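You operate a simulated robot arm through the tools that you are given. There is no shell and no other tool. Be economical: measure what you need, move in short steps, check, and stop when the job is done.

You run a simulated two-armed robot. Do the job below in one go: nothing can be reset, and whatever is moved stays where it is left.

TASK
Take the cap off the blue feed bottle and lay it down on the top of the seed cupboard.

It is judged by the outcome, as a careful person would: the job done as asked, and still so three seconds after it is handed in. It fails if anything else is knocked over, pushed out of place, dropped, spilled or broken. A push-on lid holds only when it is set on centred and level and pressed home; a screw cap is set on level and turned clockwise until tight.

THE ROBOT
Two 7-joint arms with three-finger grippers on one trunk, on a base that drives. Base frame: it is fixed to the floor where the robot stands at the start and does not move with it; the origin is under the middle of the robot, x ahead of it, y to its left, z up. Lengths are in m, angles in degrees, forces in N, time in s.
The left shoulder is at the start at [0.019, 0.154, 1.056], the right one opposite. With the tool pointing down near the work surface each hand reaches from about 0.18 to 0.6 m from the robot's upright axis, wherever it stands, measured 20 degrees to its own side. Payload 2.69 kg a hand.
The TCP of each hand is the grasp point between the finger pads, 0.029 m short of the fingertips. In the tool frame z runs along the fingers and y along their closing line. The gripper opens to 0.12 m. The gripper's body begins 0.078 m behind the TCP.
Orientation is that of the tool frame in the base frame, as [roll, pitch, yaw] about the fixed x, y, z axes, in that order (R = Rz(yaw) Ry(pitch) Rx(roll)). With the fingers straight down and closing along the base's y, the tool's x points along the base's -x, its y along +y and its z along -z.

THE INTERFACE
- The arms move only by the tool nudge_tool. It takes "left_rows", "right_rows" or both (then of equal length, played together; a hand with none holds still); each is a list of rows, each an object of numbers (a shift or turn left out is 0, a gripper value left out holds the last): "tx", "ty", "tz": the shift along the tool's x, y, z in m; "rx", "ry", "rz": the turn, a rotation vector about the tool's x, y, z in degrees. In form: [{"tx": .., "ty": .., "tz": .., "rx": .., "ry": .., "rz": ..}, ...]. A call has 1 to 12 rows; each row is the pose to reach, as a shift and turn from the pose commanded when the call began, along the tool's axes at that moment. "left_fingers" and "right_fingers" are, for a hand that has rows, the opening, from 0 (shut) to 1 (fully open), set as the call begins (left out, the last holds). A row lasts 0.2 s, in which the tool goes at most 0.05 m and 8.6 degrees; a call with a longer step from one row to the next is refused whole, and so is a gripper value outside its range. Where a pose cannot be reached the arm comes as near as it can. A force on the tool above 40 N (or 10 N above the force at the start of the call, whichever is more), or a blocked arm, ends the call early, and 0.2 s more pass. Each finger halts on what it meets, pressing with about 28 N; the grip force reading is that of the motor and also rises with nothing between the fingers. The clock runs only during rows and for 0.2 s after the last one: add rows that repeat a pose to give the fingers time. It gives the time, the measured TCP pose, the force on the tool (base axes), the opening and the grip force at its end, in the units of the frame above (readings bear some noise), with the torque about the TCP (base axes, N m) and any sound that the robot's microphone picked up.
- Cameras (640 x 400 px; columns grow to the right, rows downward): "scene" is now at [0.1156, -0.0335, 1.2258]; the picture's right is [-0.34, -0.94, 0.00], its down [-0.37, 0.13, -0.92] and it looks along [0.87, -0.31, -0.39] (base axes); focal length 214 px, centre (320, 200). "left" rides on the left gripper at [0.063, 0, -0.104] in its tool frame; the picture's right is [0.00, 1.00, 0.00], its down [-0.83, 0.00, -0.56] and it looks along [-0.56, 0.00, 0.83] (tool axes); focal length 275 px, centre (320, 200). "right" rides on the right gripper at [0.063, 0, -0.104] in its tool frame; the picture's right is [0.00, 1.00, 0.00], its down [-0.83, 0.00, -0.56] and it looks along [-0.56, 0.00, 0.83] (tool axes); focal length 275 px, centre (320, 200). There is no depth. A picture from a camera that has moved, and an enlarged one, comes with that camera's place and axes in the base frame and with its lens.
- capture(camera): a new picture of that camera. No time passes.
- move_column(by): slides the trunk up (or, below 0, down) by that many m; the arms and the scene camera ride with it, the base frame stays. It gives what a move gives, with no picture.
- drive_base(legs): drives the robot by 1 to 6 legs, each [ahead, left, turn to the left] in m, m and degrees, along the robot's own axes; the way and the turn of a leg run together, so that a leg with both is an arc; at most 1.5 m and 180 degrees a leg. The arms and the cameras ride along, it lands a little off, and it stops where it bumps. It gives what a move gives.
- head_to(pan, tilt): turns the head with the scene camera to pan (to the left, within 80 degrees either way) and tilt (down, from -29 to 69), counted from straight ahead of the robot. It gives what a move gives.
- enlarge(camera, box): a new picture of the part [left, top, right, bottom] of that camera's present view, enlarged. No time passes.
- hand_in(): hands the job in; it is judged then, once.

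Go step by step. Nothing tells you exact positions but the pictures and the camera data: compare them with the known pose of the tool, close in by small moves and look again before you grip or let go. The budget is 120 turns and 108 pictures, counting those below and the enlarged ones. Unless the task says otherwise, let go and move clear before handing in, and close with one line.

The tools are called after "Emit:" as name(argument=value, ...) on one line, values as JSON. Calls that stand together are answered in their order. nudge_tool: Moves the arms, as the interface text tells. Its arguments: {"type":"object","properties":{"left_rows":{"type":"array","items":{"type":"object","properties":{"tx":{"type":"number"},"ty":{"type":"number"},"tz":{"type":"number"},"rx":{"type":"number"},"ry":{"type":"number"},"rz":{"type":"number"}}}},"left_fingers":{"type":"number"},"right_rows":{"type":"array","items":{"type":"object","properties":{"tx":{"type":"number"},"ty":{"type":"number"},"tz":{"type":"number"},"rx":{"type":"number"},"ry":{"type":"number"},"rz":{"type":"number"}}}},"right_fingers":{"type":"number"}},"required":[]} The other tools are called the same way: move_column (by) slides the trunk up or down; drive_base (legs) drives the base; head_to (pan, tilt) turns the head that bears the scene camera; capture (camera) takes a picture; enlarge (camera, box) takes an enlarged picture of a part of a camera's view; hand_in () hands the job in.

At the start:

```text
time: 0.0
left_position: [0.2805, 0.0191, 1.1331]
left_tcp_rot: [-179.9, 0.1, -180.0]
left_contact_force: [0.3, 0.0, 0.9]
left_wrist_torque: [-0.01, 0.0, 0.02]
left_finger_gap: 0.1202
left_grasp_force: 0.0
right_position: [0.286, -0.3717, 1.217]
right_tcp_rot: [180.0, 0.0, 180.0]
right_contact_force: [-0.2, 0.4, -0.3]
right_wrist_torque: [0.01, 0.01, 0.0]
right_finger_gap: 0.1199
right_grasp_force: 0.1
trunk travel left (down, up): [-0.417, 0.02]
robot x, y, heading: [0.0006, 0.0013, -0.1]
head pan, tilt: [-19.6, 23.1]
```

scene: 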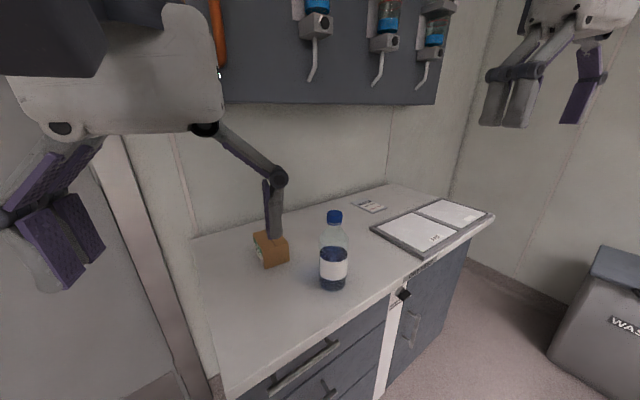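
right: 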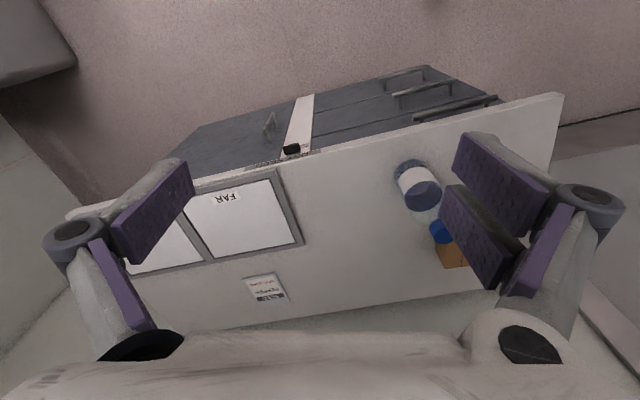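
left: 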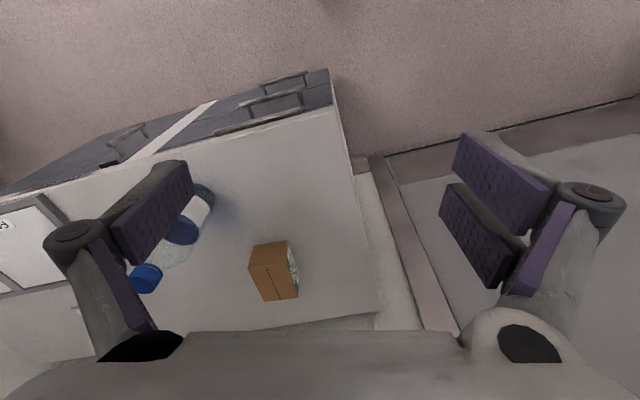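

I see a bottle with a blue cap on a counter, and a dispenser panel on the wall. I'll look closer for labels to identify the seed cupboard and the bottle.

Emit:
enlarge(camera="scene", box=[220, 170, 500, 345])

Emit:
head_to(pan=-60, tilt=25)

Emit:
capture(camera="scene")

Emit:
head_to(pan=50, tilt=25)

Emit:
capture(camera="scene")

Emit:
head_to(pan=-15, tilt=45)

Emit:
capture(camera="scene")

```text
2.29 times, centred on (360, 258) of scene
camera zoom: at [0.1156, -0.0335, 1.2258], right [-0.34, -0.94, 0.0], down [-0.37, 0.13, -0.92], along [0.87, -0.31, -0.39], focal length 490 px, centre (229, 69)
```

zoom: 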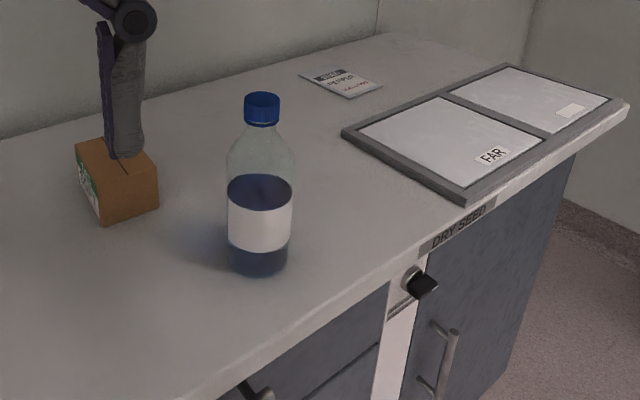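

```text
time: 1.1
left_position: [0.2809, 0.0189, 1.1348]
left_tcp_rot: [-179.9, 0.0, 180.0]
left_contact_force: [0.3, 0.8, -0.1]
left_wrist_torque: [0.02, -0.05, 0.0]
left_finger_gap: 0.1197
left_grasp_force: 0.0
right_position: [0.2843, -0.3717, 1.2168]
right_tcp_rot: [-179.9, 0.0, -180.0]
right_contact_force: [-0.1, -0.5, -0.3]
right_wrist_torque: [-0.01, 0.01, -0.01]
right_finger_gap: 0.1199
right_grasp_force: 0.0
trunk travel left (down, up): [-0.417, 0.02]
robot x, y, heading: [0.0012, 0.0001, 0.0]
head pan, tilt: [-60.0, 25.0]
```

```text
103 pictures are left
camera scene: at [0.0745, -0.0822, 1.2227], right [-0.87, -0.5, 0.0], down [-0.21, 0.37, -0.91], along [0.45, -0.78, -0.42], focal length 214 px, centre (320, 200)
```

scene: 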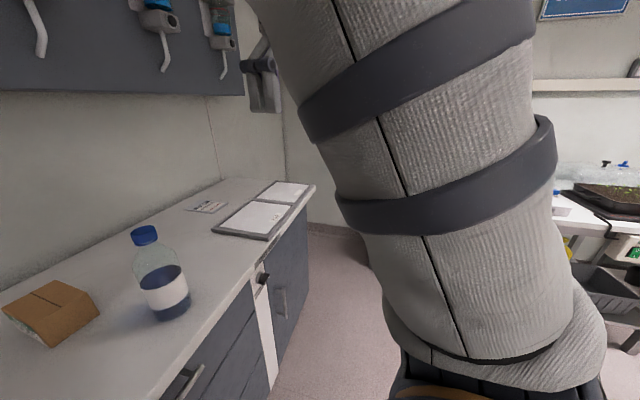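

```text
time: 3.0
left_position: [0.2808, 0.0197, 1.1345]
left_tcp_rot: [-179.9, 0.1, 180.0]
left_contact_force: [0.4, 0.4, 0.0]
left_wrist_torque: [-0.01, 0.01, 0.01]
left_finger_gap: 0.1202
left_grasp_force: 0.0
right_position: [0.2855, -0.3717, 1.2168]
right_tcp_rot: [180.0, 0.0, 180.0]
right_contact_force: [0.0, 0.5, -1.6]
right_wrist_torque: [-0.01, 0.01, 0.01]
right_finger_gap: 0.12
right_grasp_force: 0.1
trunk travel left (down, up): [-0.417, 0.02]
robot x, y, heading: [-0.0035, 0.0006, -0.1]
head pan, tilt: [50.0, 25.0]
```

```text
102 pictures are left
camera scene: at [0.0876, 0.068, 1.2227], right [0.77, -0.64, 0.0], down [-0.27, -0.32, -0.91], along [0.58, 0.69, -0.42], focal length 214 px, centre (320, 200)
```

scene: 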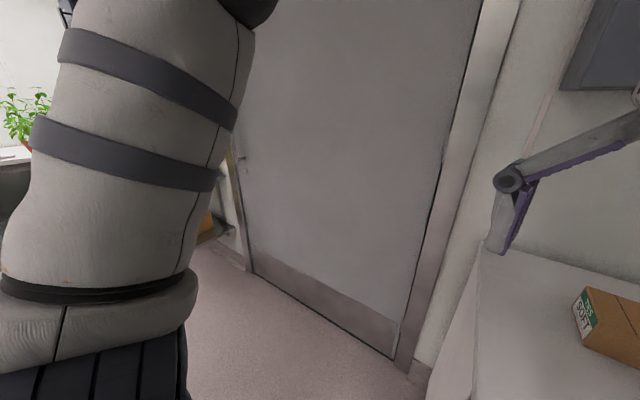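

```text
time: 4.3
left_position: [0.2799, 0.0185, 1.1332]
left_tcp_rot: [-180.0, 0.2, 180.0]
left_contact_force: [1.4, 0.2, 0.4]
left_wrist_torque: [-0.06, 0.04, 0.0]
left_finger_gap: 0.1198
left_grasp_force: 0.1
right_position: [0.2854, -0.371, 1.2167]
right_tcp_rot: [-180.0, 0.0, -180.0]
right_contact_force: [0.3, -0.1, 0.4]
right_wrist_torque: [-0.03, 0.02, 0.01]
right_finger_gap: 0.12
right_grasp_force: 0.0
trunk travel left (down, up): [-0.417, 0.02]
robot x, y, heading: [0.0039, 0.0008, 0.4]
head pan, tilt: [-15.0, 45.0]
```

```text
101 pictures are left
camera scene: at [0.1072, -0.0231, 1.1925], right [-0.25, -0.97, 0.0], down [-0.68, 0.18, -0.71], along [0.69, -0.18, -0.71], focal length 214 px, centre (320, 200)
```

scene: 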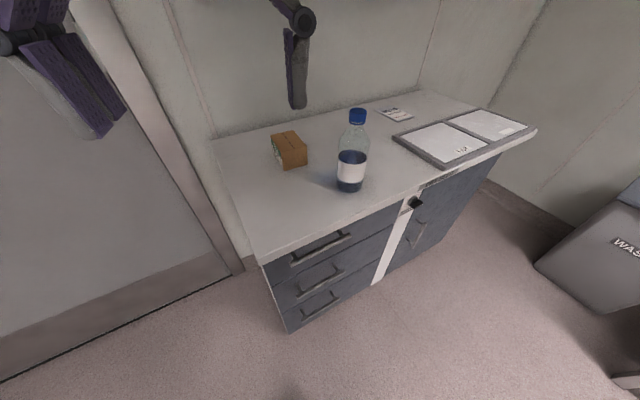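

The counter carries a "DRY SEED" label on the right cupboard door. I'll check the wall dispensers and the other benches for other candidate bottles or cupboards.

Emit:
head_to(pan=-25, tilt=-5)

Emit:
capture(camera="scene")

Emit:
enlarge(camera="scene", box=[280, 100, 500, 240])

Emit:
head_to(pan=-80, tilt=15)

Emit:
capture(camera="scene")

```text
time: 5.5
left_position: [0.2812, 0.0187, 1.1351]
left_tcp_rot: [-179.9, 0.1, 180.0]
left_contact_force: [-1.0, 0.4, 0.5]
left_wrist_torque: [-0.03, -0.01, 0.01]
left_finger_gap: 0.1198
left_grasp_force: 0.1
right_position: [0.2856, -0.3721, 1.2171]
right_tcp_rot: [180.0, -0.1, 180.0]
right_contact_force: [0.8, 0.2, 0.9]
right_wrist_torque: [0.0, 0.05, 0.0]
right_finger_gap: 0.1199
right_grasp_force: 0.0
trunk travel left (down, up): [-0.417, 0.02]
robot x, y, heading: [-0.0016, 0.001, 0.1]
head pan, tilt: [-25.0, -5.0]
```

```text
100 pictures are left
camera scene: at [0.1077, -0.0395, 1.2707], right [-0.42, -0.91, 0.0], down [0.08, -0.04, -1.0], along [0.9, -0.42, 0.09], focal length 214 px, centre (320, 200)
```

scene: 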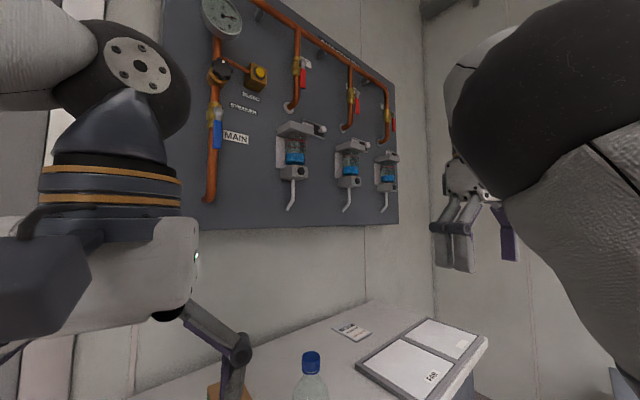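

```text
2.86 times, centred on (390, 170) of scene
camera zoom: at [0.1077, -0.0395, 1.2707], right [-0.42, -0.91, 0.0], down [0.08, -0.04, -1.0], along [0.9, -0.42, 0.09], focal length 613 px, centre (120, 286)
```

zoom: 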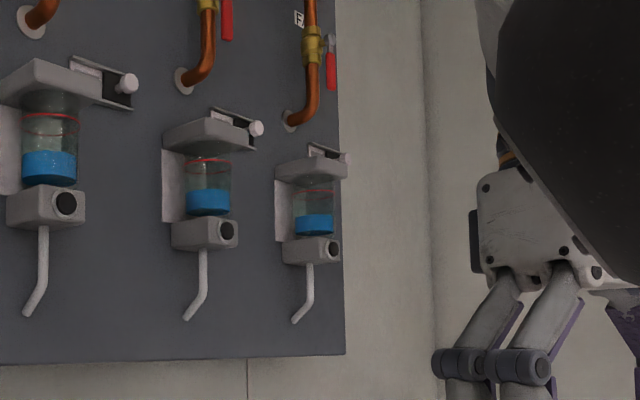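

```text
time: 6.7
left_position: [0.2803, 0.0198, 1.1348]
left_tcp_rot: [-179.9, 0.1, -180.0]
left_contact_force: [1.2, 0.8, -0.2]
left_wrist_torque: [0.02, 0.02, 0.03]
left_finger_gap: 0.1202
left_grasp_force: 0.0
right_position: [0.2854, -0.3721, 1.2179]
right_tcp_rot: [-180.0, 0.0, 180.0]
right_contact_force: [0.2, -0.9, -0.4]
right_wrist_torque: [-0.03, 0.02, 0.01]
right_finger_gap: 0.1201
right_grasp_force: 0.1
trunk travel left (down, up): [-0.417, 0.02]
robot x, y, heading: [0.0017, -0.0011, -0.0]
head pan, tilt: [-80.0, 15.0]
```

```text
98 pictures are left
camera scene: at [0.0446, -0.0945, 1.2389], right [-0.98, -0.17, 0.0], down [-0.05, 0.25, -0.97], along [0.17, -0.95, -0.26], focal length 214 px, centre (320, 200)
```

scene: 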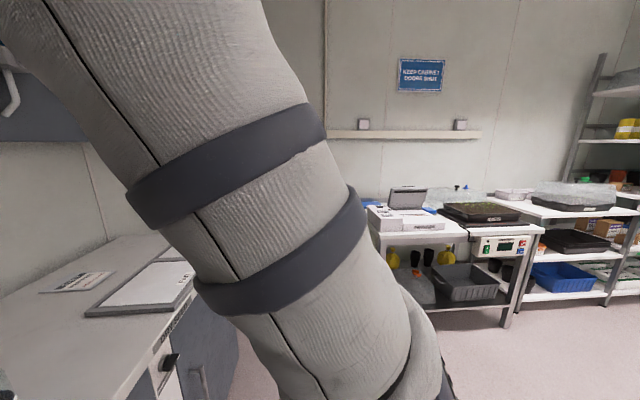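

The standing bottle with the blue cap is the one to open: cap at about (0.477, -0.19, 1.02), counter at z≈0.82. The left hand will hold the body from the front-left and the right hand will unscrew from above; I start by bringing the left hand to its pre-pose, high up.

Emit:
nudge_tool(left_rows=[{"tx": -0.014, "ty": -0.025, "rz": 7}, {"tx": -0.028, "ty": -0.05, "rz": 14}, {"tx": -0.042, "ty": -0.075, "rz": 21}, {"tx": -0.056, "ty": -0.1, "rz": 28}, {"tx": -0.07, "ty": -0.12, "rz": 35}], left_fingers=1)

Emit:
nudge_tool(left_rows=[{"ry": -7}, {"ry": -14}, {"ry": -21}, {"ry": -28}, {"ry": -35}, {"ry": -42}, {"ry": -49}, {"ry": -56}, {"ry": -63}, {"ry": -70}])

Emit:
head_to(pan=-20, tilt=40)

Emit:
capture(camera="scene")

Emit:
capture(camera="left")

Emit:
capture(camera="right")

```text
time: 7.9
left_position: [0.3518, -0.1023, 1.1351]
left_tcp_rot: [180.0, 0.1, 144.9]
left_contact_force: [-0.6, -0.1, -0.3]
left_wrist_torque: [0.03, 0.0, 0.03]
left_finger_gap: 0.12
left_grasp_force: 0.0
right_position: [0.286, -0.3725, 1.216]
right_tcp_rot: [-180.0, 0.0, 179.9]
right_contact_force: [0.2, 0.2, -0.3]
right_wrist_torque: [0.01, 0.03, 0.0]
right_finger_gap: 0.1199
right_grasp_force: 0.0
trunk travel left (down, up): [-0.417, 0.02]
robot x, y, heading: [-0.0009, -0.0029, -0.2]
head pan, tilt: [-80.0, 15.0]
```

```text
time: 10.1
left_position: [0.35, -0.1017, 1.1341]
left_tcp_rot: [-179.7, 70.1, 145.1]
left_contact_force: [0.5, -0.8, -0.9]
left_wrist_torque: [-0.05, 0.01, 0.01]
left_finger_gap: 0.1201
left_grasp_force: 0.0
right_position: [0.2866, -0.3706, 1.2167]
right_tcp_rot: [-179.9, 0.1, 179.9]
right_contact_force: [-0.4, 0.1, 0.2]
right_wrist_torque: [0.0, 0.01, 0.01]
right_finger_gap: 0.1201
right_grasp_force: 0.1
trunk travel left (down, up): [-0.417, 0.02]
robot x, y, heading: [-0.0008, 0.0023, -0.1]
head pan, tilt: [-80.0, 15.0]
```

```text
time: 11.4
left_position: [0.3516, -0.1003, 1.1345]
left_tcp_rot: [-179.8, 70.0, 145.2]
left_contact_force: [0.4, -0.4, 0.2]
left_wrist_torque: [0.02, 0.0, 0.01]
left_finger_gap: 0.12
left_grasp_force: 0.1
right_position: [0.2859, -0.3715, 1.2157]
right_tcp_rot: [179.9, -0.2, -180.0]
right_contact_force: [-0.7, -0.2, -0.2]
right_wrist_torque: [0.0, -0.01, -0.01]
right_finger_gap: 0.1198
right_grasp_force: 0.1
trunk travel left (down, up): [-0.417, 0.02]
robot x, y, heading: [0.0025, -0.0011, -0.1]
head pan, tilt: [-20.0, 40.0]
```

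```text
97 pictures are left
camera scene: at [0.0975, -0.0629, 1.2195], right [-0.66, -0.75, 0.0], down [-0.34, 0.3, -0.89], along [0.67, -0.59, -0.45], focal length 214 px, centre (320, 200)
```

scene: 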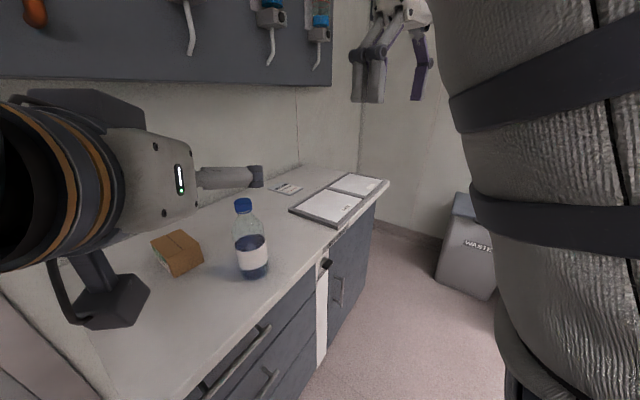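

```text
96 pictures are left
camera left: at [0.2533, -0.0321, 1.1107], right [0.57, 0.82, 0.0], down [-0.2, 0.13, 0.97], along [0.79, -0.56, 0.24], focal length 275 px, centre (320, 200)
```

left: 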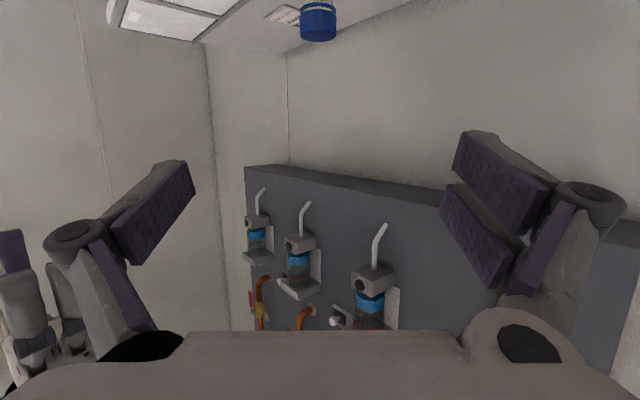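

```text
95 pictures are left
camera right: at [0.2232, -0.3729, 1.3192], right [0.0, 1.0, 0.0], down [0.83, 0.0, 0.55], along [0.55, 0.0, -0.83], focal length 275 px, centre (320, 200)
```

right: 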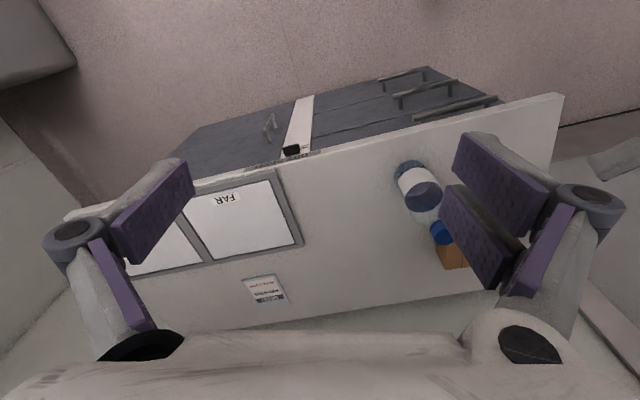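

Two views agree: the cap is at (0.483, -0.195, 1.01), and the left hand's heading lines up with it. Next I lower the left hand to body height.

Emit:
nudge_tool(left_rows=[{"tx": 0.038, "tz": 0.014}, {"tx": 0.076, "tz": 0.028}, {"tx": 0.114, "tz": 0.042}, {"tx": 0.152, "tz": 0.056}, {"tx": 0.19, "tz": 0.07}, {"tx": 0.226, "tz": 0.082}], left_fingers=1)

Emit:
capture(camera="scene")

Emit:
capture(camera="left")

Emit:
capture(camera="right")

```text
time: 12.8
left_position: [0.3488, -0.1047, 0.8958]
left_tcp_rot: [179.2, 70.3, 144.3]
left_contact_force: [-0.1, -0.3, -1.1]
left_wrist_torque: [0.01, 0.0, 0.04]
left_finger_gap: 0.1204
left_grasp_force: 0.1
right_position: [0.2831, -0.3737, 1.217]
right_tcp_rot: [179.9, 0.1, 179.8]
right_contact_force: [-0.4, -0.3, -0.6]
right_wrist_torque: [0.03, -0.07, 0.0]
right_finger_gap: 0.1202
right_grasp_force: 0.0
trunk travel left (down, up): [-0.417, 0.02]
robot x, y, heading: [0.0038, 0.0006, 0.0]
head pan, tilt: [-20.0, 40.0]
```

```text
94 pictures are left
camera scene: at [0.095, -0.0652, 1.2206], right [-0.66, -0.76, 0.0], down [-0.34, 0.29, -0.9], along [0.68, -0.59, -0.45], focal length 214 px, centre (320, 200)
```

scene: 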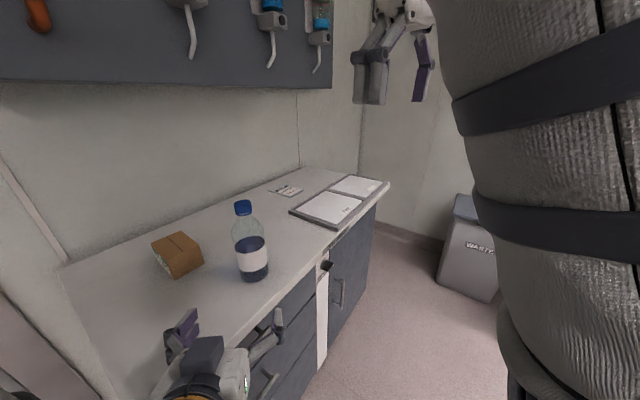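

```text
93 pictures are left
camera left: at [0.2522, -0.0353, 0.8715], right [0.57, 0.82, 0.01], down [-0.2, 0.13, 0.97], along [0.79, -0.56, 0.24], focal length 275 px, centre (320, 200)
```

left: 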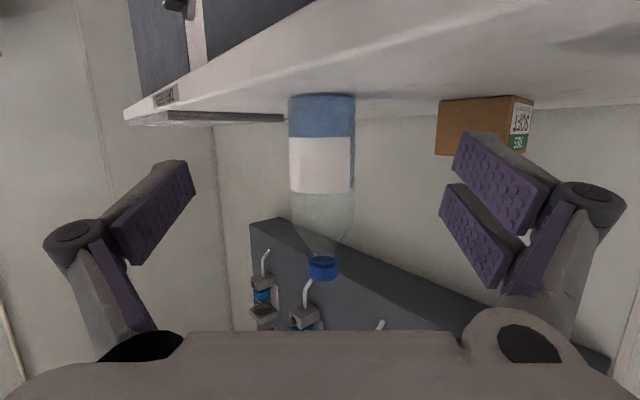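

```text
92 pictures are left
camera right: at [0.2195, -0.3752, 1.3203], right [0.0, 1.0, 0.0], down [0.83, 0.0, 0.56], along [0.56, 0.0, -0.83], focal length 275 px, centre (320, 200)
```

right: 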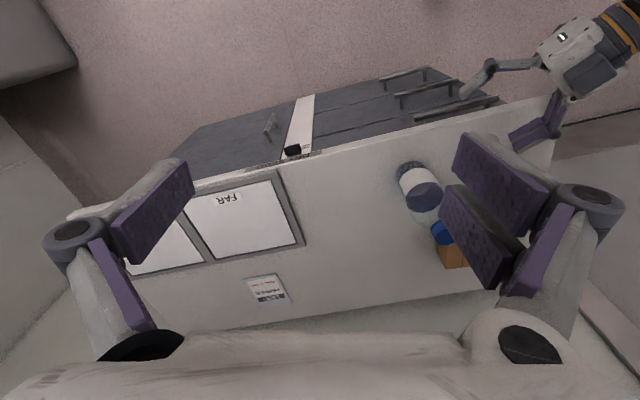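

The bottle is centred in the left camera and I take its axis at (0.483, -0.195). I advance the open left hand horizontally around the body.

Emit:
nudge_tool(left_rows=[{"tx": -0.0106, "tz": 0.029}, {"tx": -0.021, "tz": 0.058}, {"tx": -0.032, "tz": 0.088}, {"tx": -0.042, "tz": 0.117}, {"tx": -0.053, "tz": 0.146}], left_fingers=1)

Emit:
capture(camera="left")

Emit:
capture(camera="scene")

Emit:
enlarge(camera="right", box=[340, 80, 580, 290])

```text
time: 14.0
left_position: [0.4768, -0.1912, 0.894]
left_tcp_rot: [179.9, 70.1, 145.1]
left_contact_force: [-0.5, 0.9, 0.0]
left_wrist_torque: [0.03, -0.01, 0.02]
left_finger_gap: 0.1199
left_grasp_force: 0.0
left hand out of reach, approached as far as the arm can: row 1, 2
right_position: [0.2861, -0.3715, 1.2161]
right_tcp_rot: [179.9, -0.2, 180.0]
right_contact_force: [0.5, -0.2, -0.6]
right_wrist_torque: [0.0, 0.04, 0.0]
right_finger_gap: 0.1198
right_grasp_force: 0.0
trunk travel left (down, up): [-0.417, 0.02]
robot x, y, heading: [-0.0013, 0.0023, 0.1]
head pan, tilt: [-20.0, 40.0]
```

```text
91 pictures are left
camera left: at [0.3787, -0.1216, 0.8703], right [0.57, 0.82, 0.0], down [-0.2, 0.13, 0.97], along [0.79, -0.56, 0.24], focal length 275 px, centre (320, 200)
```

left: 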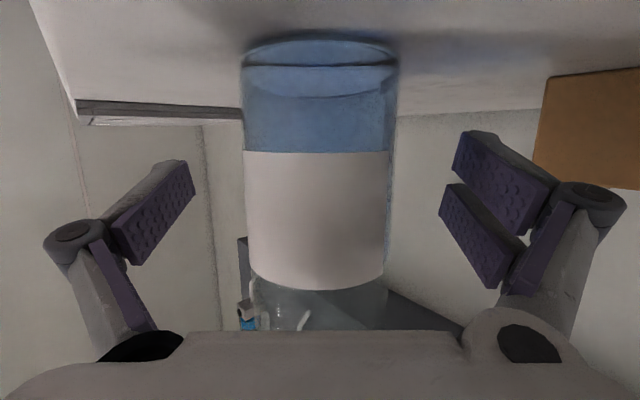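

```text
90 pictures are left
camera scene: at [0.099, -0.062, 1.2203], right [-0.65, -0.76, 0.0], down [-0.34, 0.29, -0.9], along [0.68, -0.58, -0.45], focal length 214 px, centre (320, 200)
```

scene: 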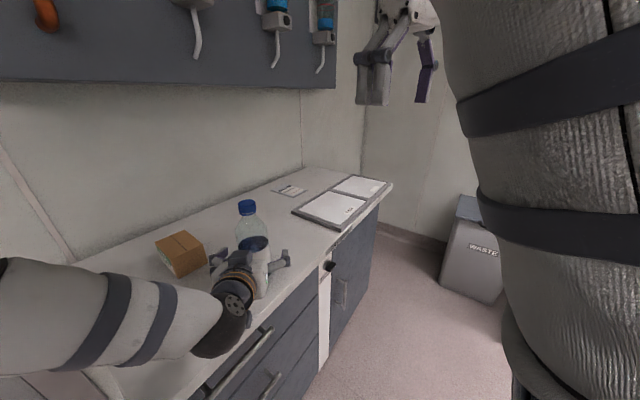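

```text
1.90 times, centred on (460, 185) of right
camera zoom: at [0.2236, -0.3725, 1.3197], right [0.0, 1.0, 0.0], down [0.83, 0.0, 0.55], along [0.55, 0.0, -0.83], focal length 524 px, centre (53, 229)
```

zoom: 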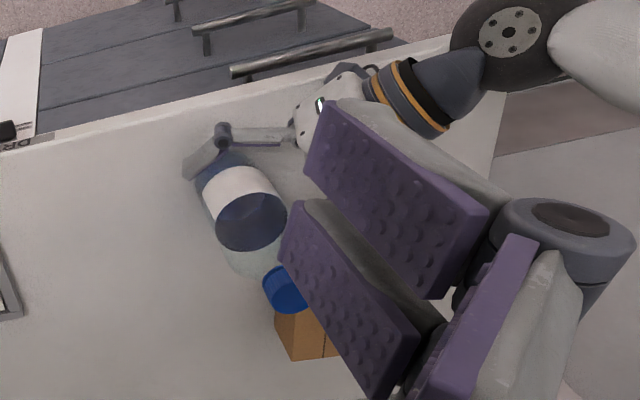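

The bottle body sits centred between the open fingers. I close the left gripper on it.

Emit:
nudge_tool(left_rows=[{"tz": 0}, {"tz": 0}, {"tz": 0}], left_fingers=0)

Emit:
capture(camera="left")

Emit:
enlarge(camera="right", box=[340, 80, 580, 290])

```text
time: 14.8
left_position: [0.4763, -0.1899, 0.8948]
left_tcp_rot: [-180.0, 70.1, 145.0]
left_contact_force: [0.6, -0.8, 1.7]
left_wrist_torque: [-0.09, -0.15, -0.03]
left_finger_gap: 0.0639
left_grasp_force: 28.5
right_position: [0.2857, -0.3719, 1.2168]
right_tcp_rot: [180.0, -0.1, -179.9]
right_contact_force: [-0.9, 0.2, -1.4]
right_wrist_torque: [0.01, -0.02, -0.02]
right_finger_gap: 0.1199
right_grasp_force: 0.0
trunk travel left (down, up): [-0.417, 0.02]
robot x, y, heading: [0.0035, -0.0008, 0.1]
head pan, tilt: [-20.0, 40.0]
```

```text
88 pictures are left
camera left: at [0.3782, -0.1215, 0.871], right [0.57, 0.82, 0.0], down [-0.2, 0.13, 0.97], along [0.79, -0.56, 0.24], focal length 275 px, centre (320, 200)
```

left: 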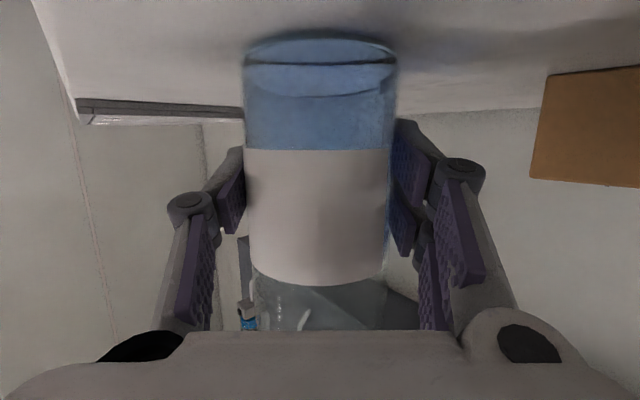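

```text
1.90 times, centred on (460, 185) of right
camera zoom: at [0.2227, -0.3725, 1.3199], right [0.0, 1.0, 0.0], down [0.83, 0.0, 0.55], along [0.55, 0.0, -0.83], focal length 524 px, centre (53, 229)
```

zoom: 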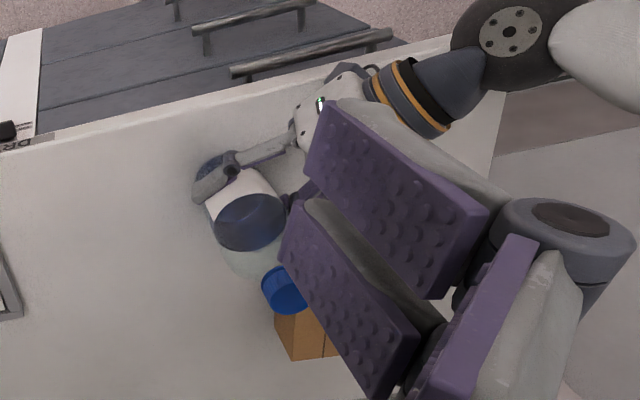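

The left hand holds the body (gap 0.064). I bring the right hand above the cap, turned +42° so it can wind back counter-clockwise.

Emit:
nudge_tool(right_rows=[{"tx": -0.028, "ty": 0.026, "rz": 6, "tz": 0.005}, {"tx": -0.056, "ty": 0.052, "rz": 12, "tz": 0.012}, {"tx": -0.084, "ty": 0.078, "rz": 18, "tz": 0.025}, {"tx": -0.112, "ty": 0.104, "rz": 24, "tz": 0.04}, {"tx": -0.14, "ty": 0.13, "rz": 30, "tz": 0.055}, {"tx": -0.168, "ty": 0.155, "rz": 36, "tz": 0.07}, {"tx": -0.196, "ty": 0.178, "rz": 42, "tz": 0.087}], right_fingers=1)

Emit:
capture(camera="right")

Emit:
capture(camera="scene")

```text
time: 16.4
left_position: [0.4766, -0.1902, 0.8952]
left_tcp_rot: [180.0, 70.1, 145.1]
left_contact_force: [1.1, -0.2, 0.0]
left_wrist_torque: [0.12, 0.1, -0.01]
left_finger_gap: 0.064
left_grasp_force: 27.7
right_position: [0.4821, -0.1922, 1.1299]
right_tcp_rot: [179.9, 0.2, 137.9]
right_contact_force: [0.4, -0.1, 0.3]
right_wrist_torque: [0.02, 0.0, -0.03]
right_finger_gap: 0.12
right_grasp_force: 0.0
trunk travel left (down, up): [-0.417, 0.02]
robot x, y, heading: [0.0026, 0.0017, 0.2]
head pan, tilt: [-20.0, 40.0]
```

```text
86 pictures are left
camera right: at [0.4358, -0.1507, 1.2329], right [0.67, 0.75, 0.0], down [0.62, -0.55, 0.56], along [0.42, -0.37, -0.83], focal length 275 px, centre (320, 200)
```

right: 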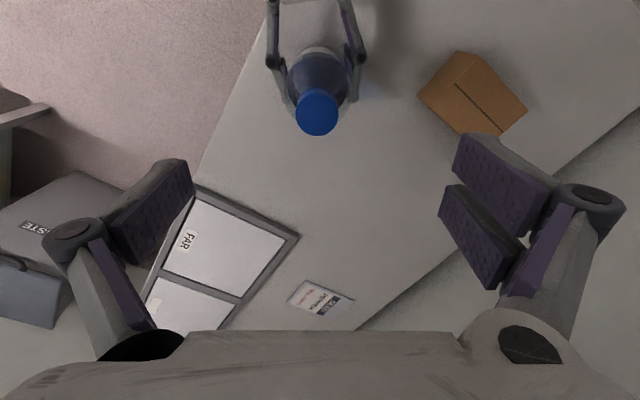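

```text
85 pictures are left
camera scene: at [0.1086, -0.0315, 1.1994], right [-0.34, -0.94, 0.0], down [-0.6, 0.22, -0.77], along [0.72, -0.26, -0.64], focal length 214 px, centre (320, 200)
```

scene: 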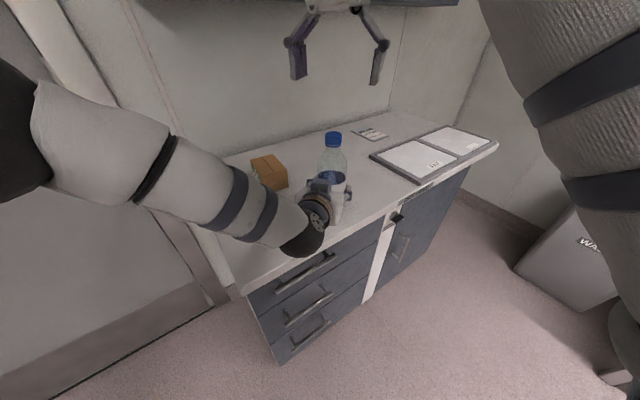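

The cap is right below the right TCP (≈(0.482, -0.193)). I descend with the fingers open and check.

Emit:
nudge_tool(right_rows=[{"tz": 0.035}, {"tz": 0.07}, {"tz": 0.09}, {"tz": 0.105}], right_fingers=1)

Emit:
capture(camera="right")

Emit:
enlarge(camera="scene", box=[240, 60, 440, 200])

```text
time: 17.4
left_position: [0.4757, -0.1903, 0.8946]
left_tcp_rot: [180.0, 70.2, 144.9]
left_contact_force: [0.1, 0.2, 1.3]
left_wrist_torque: [0.03, -0.05, 0.0]
left_finger_gap: 0.0639
left_grasp_force: 27.7
right_position: [0.4798, -0.1938, 1.0258]
right_tcp_rot: [-179.9, 0.0, 138.0]
right_contact_force: [0.3, -0.2, -0.1]
right_wrist_torque: [0.03, 0.04, -0.01]
right_finger_gap: 0.1199
right_grasp_force: 0.0
trunk travel left (down, up): [-0.417, 0.02]
robot x, y, heading: [-0.0003, 0.0036, 0.3]
head pan, tilt: [-20.0, 40.0]
```

```text
84 pictures are left
camera right: at [0.4331, -0.1517, 1.1282], right [0.67, 0.75, 0.0], down [0.62, -0.55, 0.56], along [0.42, -0.37, -0.83], focal length 275 px, centre (320, 200)
```

right: 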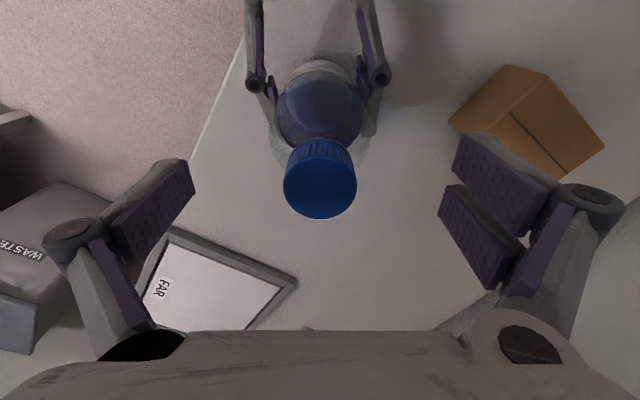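

```text
2.86 times, centred on (340, 130) of scene
camera zoom: at [0.108, -0.0315, 1.1994], right [-0.34, -0.94, 0.0], down [-0.6, 0.22, -0.77], along [0.72, -0.26, -0.64], focal length 613 px, centre (263, 400)
```

zoom: 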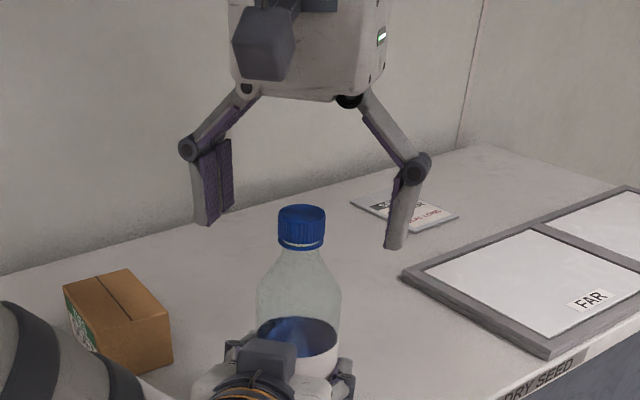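

The open fingers straddle the cap with the tips at its lower rim, centred. I close the right gripper on the cap.

Emit:
nudge_tool(right_rows=[{"tz": 0.001}, {"tz": 0.001}, {"tz": 0.001}, {"tz": 0.001}], right_fingers=0)

Emit:
capture(camera="right")

Emit:
enlarge(camera="scene", box=[240, 60, 440, 200])

```text
time: 18.4
left_position: [0.4757, -0.1904, 0.8946]
left_tcp_rot: [180.0, 70.2, 144.9]
left_contact_force: [0.2, -2.0, 2.1]
left_wrist_torque: [0.1, -0.03, -0.07]
left_finger_gap: 0.064
left_grasp_force: 28.0
right_position: [0.4803, -0.1929, 1.0239]
right_tcp_rot: [180.0, 0.0, 138.0]
right_contact_force: [-1.9, -0.2, 1.6]
right_wrist_torque: [-0.1, 0.03, 0.09]
right_finger_gap: 0.0289
right_grasp_force: 27.7
trunk travel left (down, up): [-0.417, 0.02]
robot x, y, heading: [-0.0001, -0.0011, -0.3]
head pan, tilt: [-20.0, 40.0]
```

```text
82 pictures are left
camera right: at [0.433, -0.152, 1.1277], right [0.67, 0.75, 0.0], down [0.62, -0.55, 0.56], along [0.42, -0.37, -0.83], focal length 275 px, centre (320, 200)
```

right: 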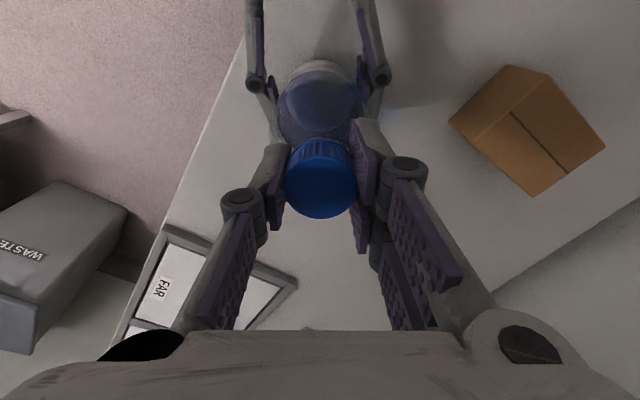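

```text
2.86 times, centred on (340, 130) of scene
camera zoom: at [0.108, -0.0316, 1.1994], right [-0.34, -0.94, 0.0], down [-0.6, 0.22, -0.77], along [0.72, -0.26, -0.64], focal length 613 px, centre (263, 400)
```

zoom: 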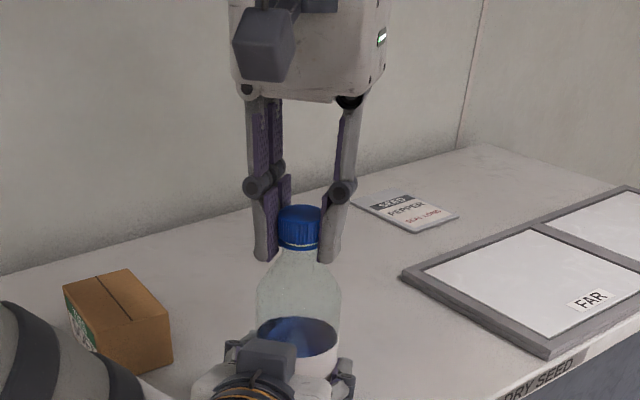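

The right hand holds the cap (gap 0.029). I turn counter-clockwise (seen from above), i.e. negative about the tool's z.

Emit:
nudge_tool(right_rows=[{"rz": -8}, {"rz": -16}, {"rz": -24}, {"rz": -32}, {"rz": -40}, {"rz": -48}, {"rz": -56}, {"rz": -64}, {"rz": -72}, {"rz": -80}], right_fingers=0)

Emit:
capture(camera="right")

Emit:
capture(camera="left")

Emit:
enlarge(camera="scene", box=[240, 60, 440, 200])

```text
time: 20.6
left_position: [0.4764, -0.1899, 0.8944]
left_tcp_rot: [179.8, 70.1, 145.0]
left_contact_force: [3.8, 1.5, 0.1]
left_wrist_torque: [-0.28, -0.23, -0.02]
left_finger_gap: 0.0641
left_grasp_force: 27.9
right_position: [0.4813, -0.1944, 1.0246]
right_tcp_rot: [-180.0, 0.1, -141.9]
right_contact_force: [-1.4, -2.5, 7.1]
right_wrist_torque: [-0.05, 0.02, -0.03]
right_finger_gap: 0.0292
right_grasp_force: 27.4
trunk travel left (down, up): [-0.417, 0.02]
robot x, y, heading: [-0.0043, -0.0008, -0.1]
head pan, tilt: [-20.0, 40.0]
```

```text
80 pictures are left
camera right: at [0.4313, -0.2334, 1.1281], right [-0.62, 0.78, 0.0], down [0.65, 0.52, 0.56], along [0.44, 0.34, -0.83], focal length 275 px, centre (320, 200)
```

right: 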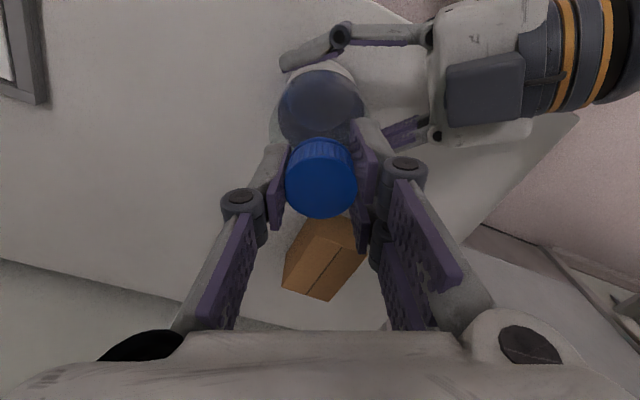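

```text
79 pictures are left
camera left: at [0.3779, -0.1213, 0.871], right [0.57, 0.82, 0.0], down [-0.2, 0.13, 0.97], along [0.79, -0.56, 0.24], focal length 275 px, centre (320, 200)
```

left: 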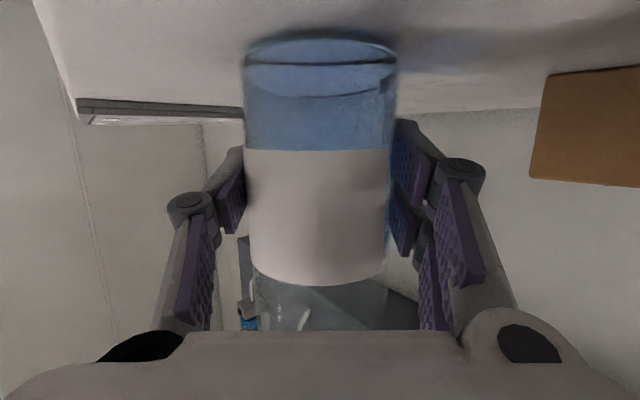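

```text
2.86 times, centred on (340, 130) of scene
camera zoom: at [0.108, -0.0315, 1.1994], right [-0.34, -0.94, 0.0], down [-0.6, 0.22, -0.77], along [0.72, -0.26, -0.64], focal length 613 px, centre (263, 400)
```

zoom: 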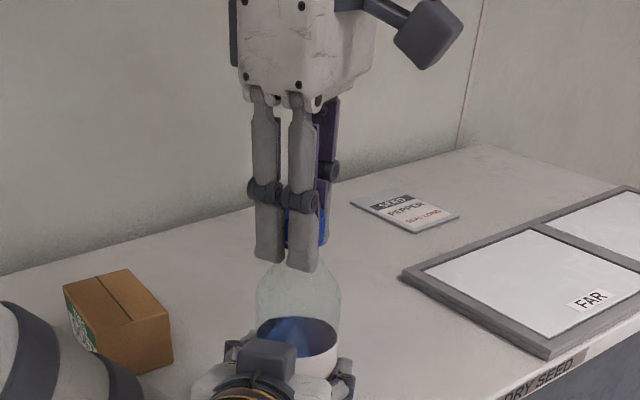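

The cap turned, with torque dropped and an upward push of 7 N, so it is unscrewing; the bottle didn't rotate. I turn further with a slight lift to follow the thread.

Emit:
nudge_tool(right_rows=[{"rz": -8, "tz": -0.0006}, {"rz": -16, "tz": -0.0009}, {"rz": -24, "tz": -0.0012}, {"rz": -32, "tz": -0.0014}, {"rz": -40, "tz": -0.0016}, {"rz": -48, "tz": -0.0018}, {"rz": -56, "tz": -0.002}, {"rz": -64, "tz": -0.0022}, {"rz": -72, "tz": -0.0024}], right_fingers=0)

Emit:
capture(camera="right")

```text
time: 22.6
left_position: [0.4762, -0.19, 0.8952]
left_tcp_rot: [179.9, 70.3, 145.0]
left_contact_force: [2.1, 3.0, 5.3]
left_wrist_torque: [0.22, -0.01, 0.02]
left_finger_gap: 0.0641
left_grasp_force: 27.7
right_position: [0.4817, -0.1928, 1.0264]
right_tcp_rot: [180.0, 0.0, -69.9]
right_contact_force: [-0.4, -0.1, -0.3]
right_wrist_torque: [-0.03, 0.03, -0.01]
right_finger_gap: 0.0291
right_grasp_force: 27.8
trunk travel left (down, up): [-0.417, 0.02]
robot x, y, heading: [0.0036, 0.0035, 0.1]
head pan, tilt: [-20.0, 40.0]
```

```text
77 pictures are left
camera right: at [0.5032, -0.2526, 1.1301], right [-0.94, -0.35, 0.0], down [-0.29, 0.78, 0.56], along [-0.19, 0.52, -0.83], focal length 275 px, centre (320, 200)
```

right: 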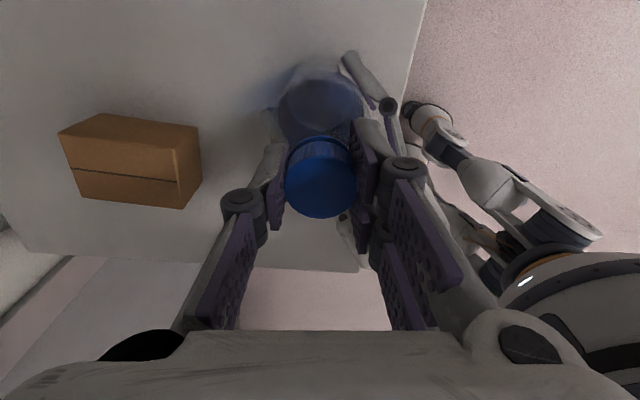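

The force has gone to about zero after 152°. I test with a gentle 4 mm lift.

Emit:
nudge_tool(right_rows=[{"tz": -0.001}, {"tz": -0.002}, {"tz": -0.003}, {"tz": -0.004}], right_fingers=0)

Emit:
capture(camera="right")

Emit:
enlarge(camera="scene", box=[280, 100, 380, 170])

```text
time: 23.6
left_position: [0.4768, -0.1901, 0.8964]
left_tcp_rot: [180.0, 70.4, 145.0]
left_contact_force: [-0.6, -2.4, 19.3]
left_wrist_torque: [0.19, 0.11, -0.02]
left_finger_gap: 0.0637
left_grasp_force: 27.9
right_position: [0.4801, -0.1946, 1.0285]
right_tcp_rot: [179.9, 0.0, -70.0]
right_contact_force: [-0.5, 1.7, -22.0]
right_wrist_torque: [0.07, -0.18, 0.04]
right_finger_gap: 0.029
right_grasp_force: 27.4
trunk travel left (down, up): [-0.417, 0.02]
robot x, y, heading: [0.0005, -0.0003, 0.1]
head pan, tilt: [-20.0, 40.0]
```

```text
76 pictures are left
camera right: at [0.5037, -0.2534, 1.1324], right [-0.94, -0.35, 0.0], down [-0.29, 0.78, 0.56], along [-0.19, 0.52, -0.83], focal length 275 px, centre (320, 200)
```

right: 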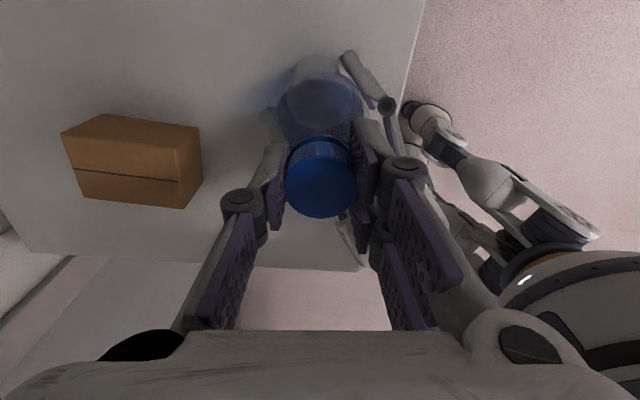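

```text
5.71 times, centred on (330, 135) of scene
camera zoom: at [0.1085, -0.0316, 1.1993], right [-0.34, -0.94, 0.0], down [-0.6, 0.22, -0.77], along [0.72, -0.26, -0.64], focal length 1226 px, centre (263, 571)
```

zoom: 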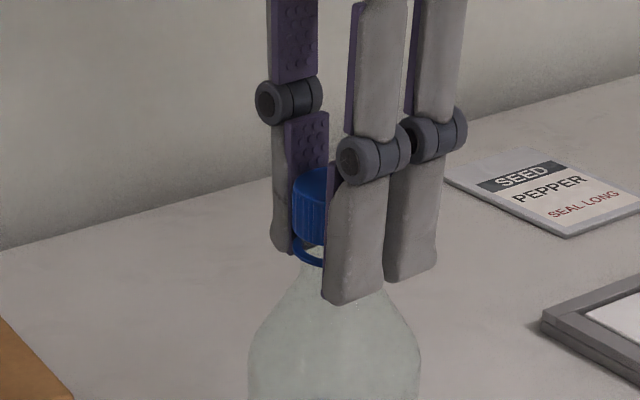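

It's still threaded (22 N), so I ease back down, open, rewind the wrist and regrip.

Emit:
nudge_tool(right_rows=[{"tz": 0.001}, {"tz": 0.002}, {"tz": 0.003}, {"tz": 0.003}], right_fingers=0)

Emit:
nudge_tool(right_rows=[{"rz": 0}, {"rz": 0}, {"rz": 8}, {"rz": 16}, {"rz": 24}, {"rz": 32}, {"rz": 40}, {"rz": 48}, {"rz": 56}, {"rz": 64}, {"rz": 72}, {"rz": 80}], right_fingers=0.5)

Emit:
nudge_tool(right_rows=[{"rz": 8}, {"rz": 16}, {"rz": 24}, {"rz": 32}, {"rz": 40}, {"rz": 48}, {"rz": 56}, {"rz": 64}, {"rz": 72}], right_fingers=0.5)

Emit:
capture(camera="right")

Emit:
enlarge(camera="scene", box=[280, 100, 380, 170])

```text
time: 24.6
left_position: [0.4758, -0.1904, 0.8952]
left_tcp_rot: [-180.0, 70.1, 145.0]
left_contact_force: [0.7, -2.1, 15.3]
left_wrist_torque: [0.08, -0.26, -0.03]
left_finger_gap: 0.0639
left_grasp_force: 27.7
right_position: [0.482, -0.1937, 1.0279]
right_tcp_rot: [-179.9, 0.0, -70.1]
right_contact_force: [-0.1, 1.2, -16.9]
right_wrist_torque: [0.13, 0.07, 0.01]
right_finger_gap: 0.0292
right_grasp_force: 28.1
trunk travel left (down, up): [-0.417, 0.02]
robot x, y, heading: [-0.0005, -0.0039, 0.0]
head pan, tilt: [-20.0, 40.0]
```

```text
time: 27.2
left_position: [0.4753, -0.1904, 0.8957]
left_tcp_rot: [179.9, 70.1, 145.0]
left_contact_force: [-1.0, -0.4, 2.1]
left_wrist_torque: [0.11, -0.01, 0.04]
left_finger_gap: 0.0643
left_grasp_force: 27.5
right_position: [0.4808, -0.1933, 1.028]
right_tcp_rot: [180.0, 0.0, -150.2]
right_contact_force: [-0.8, 0.6, 0.3]
right_wrist_torque: [-0.03, 0.03, -0.05]
right_finger_gap: 0.0602
right_grasp_force: 0.1
trunk travel left (down, up): [-0.417, 0.02]
robot x, y, heading: [0.0026, 0.0002, -0.1]
head pan, tilt: [-20.0, 40.0]
```

```text
time: 29.2
left_position: [0.4753, -0.1908, 0.8947]
left_tcp_rot: [-180.0, 70.1, 145.0]
left_contact_force: [-2.0, -0.7, 0.5]
left_wrist_torque: [0.05, -0.02, -0.01]
left_finger_gap: 0.0638
left_grasp_force: 28.2
right_position: [0.4819, -0.1947, 1.026]
right_tcp_rot: [-180.0, 0.0, 137.9]
right_contact_force: [1.0, 0.6, 0.3]
right_wrist_torque: [0.0, 0.01, 0.0]
right_finger_gap: 0.0601
right_grasp_force: 0.0
trunk travel left (down, up): [-0.417, 0.02]
robot x, y, heading: [0.0, 0.0013, -0.2]
head pan, tilt: [-20.0, 40.0]
```

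```text
74 pictures are left
camera right: at [0.4345, -0.1521, 1.1309], right [0.67, 0.74, 0.0], down [0.62, -0.55, 0.56], along [0.41, -0.37, -0.83], focal length 275 px, centre (320, 200)
```

right: 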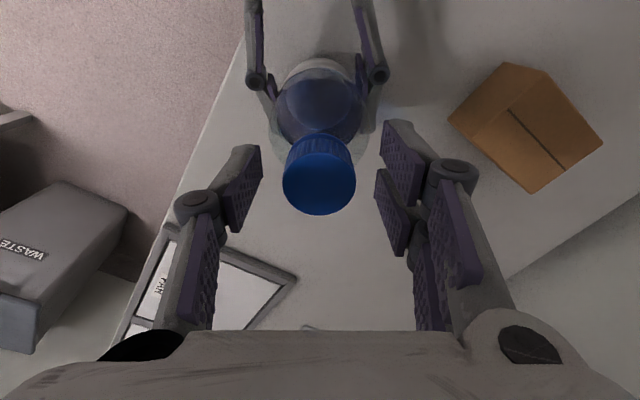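

```text
5.71 times, centred on (330, 135) of scene
camera zoom: at [0.1081, -0.0316, 1.1994], right [-0.34, -0.94, 0.0], down [-0.6, 0.22, -0.77], along [0.72, -0.26, -0.64], focal length 1226 px, centre (263, 571)
```

zoom: 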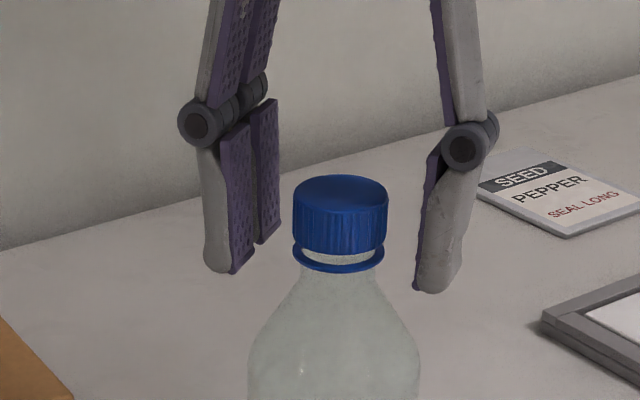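

The cap has risen, showing a gap over the tamper ring. I raise 6 mm so the pads hold only the cap, then grip and turn again.

Emit:
nudge_tool(right_rows=[{"tz": -0.006}, {"tz": -0.006}], right_fingers=0.5)

Emit:
nudge_tool(right_rows=[{"rz": 0}, {"rz": 0}, {"rz": 0}, {"rz": -8}, {"rz": -16, "tz": -0.0003}, {"rz": -24, "tz": -0.0005}, {"rz": -32, "tz": -0.0007}, {"rz": -40, "tz": -0.001}, {"rz": -48, "tz": -0.0012}, {"rz": -56, "tz": -0.0015}, {"rz": -64, "tz": -0.0017}, {"rz": -72, "tz": -0.002}], right_fingers=0)

Emit:
nudge_tool(right_rows=[{"rz": -8, "tz": -0.0003}, {"rz": -16, "tz": -0.0005}, {"rz": -24, "tz": -0.0007}, {"rz": -32, "tz": -0.001}, {"rz": -40, "tz": -0.0012}, {"rz": -48, "tz": -0.0014}, {"rz": -56, "tz": -0.0016}, {"rz": -64, "tz": -0.0018}, {"rz": -72, "tz": -0.002}, {"rz": -80, "tz": -0.0022}], right_fingers=0)

Emit:
capture(camera="right")

Emit:
enlarge(camera="scene", box=[280, 100, 380, 170])

```text
time: 29.8
left_position: [0.4766, -0.1905, 0.8954]
left_tcp_rot: [-180.0, 70.1, 144.9]
left_contact_force: [-0.8, 0.0, 0.2]
left_wrist_torque: [0.03, -0.03, -0.01]
left_finger_gap: 0.064
left_grasp_force: 28.0
right_position: [0.4822, -0.1938, 1.0334]
right_tcp_rot: [179.9, 0.0, 138.0]
right_contact_force: [0.2, 0.2, 0.5]
right_wrist_torque: [-0.02, 0.01, 0.02]
right_finger_gap: 0.06
right_grasp_force: 0.2
trunk travel left (down, up): [-0.417, 0.02]
robot x, y, heading: [0.0016, -0.0001, 0.0]
head pan, tilt: [-20.0, 40.0]
```

```text
time: 32.4
left_position: [0.476, -0.1902, 0.8954]
left_tcp_rot: [-180.0, 70.2, 145.0]
left_contact_force: [-1.6, -0.3, 3.1]
left_wrist_torque: [0.18, -0.21, 0.01]
left_finger_gap: 0.064
left_grasp_force: 27.9
right_position: [0.4818, -0.193, 1.0357]
right_tcp_rot: [-179.9, -0.1, -149.8]
right_contact_force: [1.2, -0.1, -5.8]
right_wrist_torque: [-0.06, -0.08, 0.03]
right_finger_gap: 0.0293
right_grasp_force: 27.9
trunk travel left (down, up): [-0.417, 0.02]
robot x, y, heading: [-0.0011, 0.0003, -0.1]
head pan, tilt: [-20.0, 40.0]
```

```text
time: 34.6
left_position: [0.4763, -0.1907, 0.8945]
left_tcp_rot: [-180.0, 70.0, 145.1]
left_contact_force: [-0.7, 0.8, -0.2]
left_wrist_torque: [-0.05, 0.02, 0.0]
left_finger_gap: 0.0637
left_grasp_force: 28.3
right_position: [0.4812, -0.1933, 1.0377]
right_tcp_rot: [-180.0, 0.0, -69.9]
right_contact_force: [0.2, 0.0, -0.5]
right_wrist_torque: [0.0, 0.03, -0.02]
right_finger_gap: 0.0295
right_grasp_force: 27.8
trunk travel left (down, up): [-0.417, 0.02]
robot x, y, heading: [-0.0003, -0.0039, -0.1]
head pan, tilt: [-20.0, 40.0]
```

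```text
72 pictures are left
camera right: at [0.503, -0.253, 1.1412], right [-0.94, -0.35, 0.0], down [-0.29, 0.78, 0.56], along [-0.19, 0.52, -0.83], focal length 275 px, centre (320, 200)
```

right: 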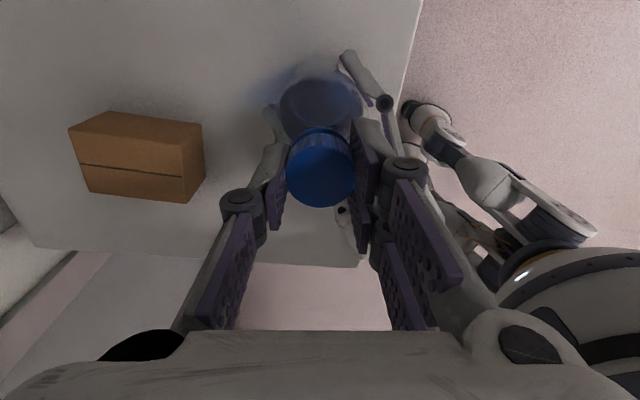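

```text
5.71 times, centred on (330, 135) of scene
camera zoom: at [0.1081, -0.0315, 1.1994], right [-0.34, -0.94, 0.0], down [-0.6, 0.22, -0.77], along [0.72, -0.26, -0.64], focal length 1226 px, centre (263, 571)
```

zoom: 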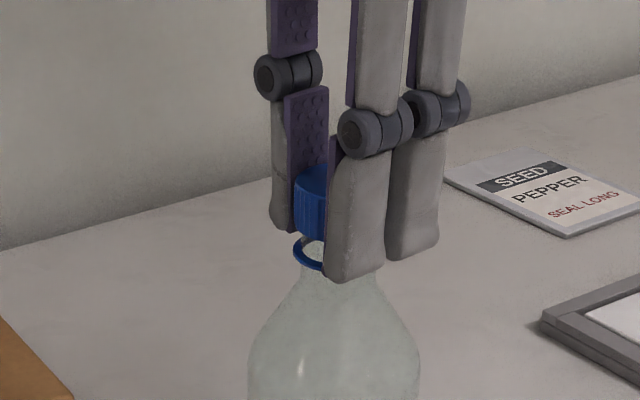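

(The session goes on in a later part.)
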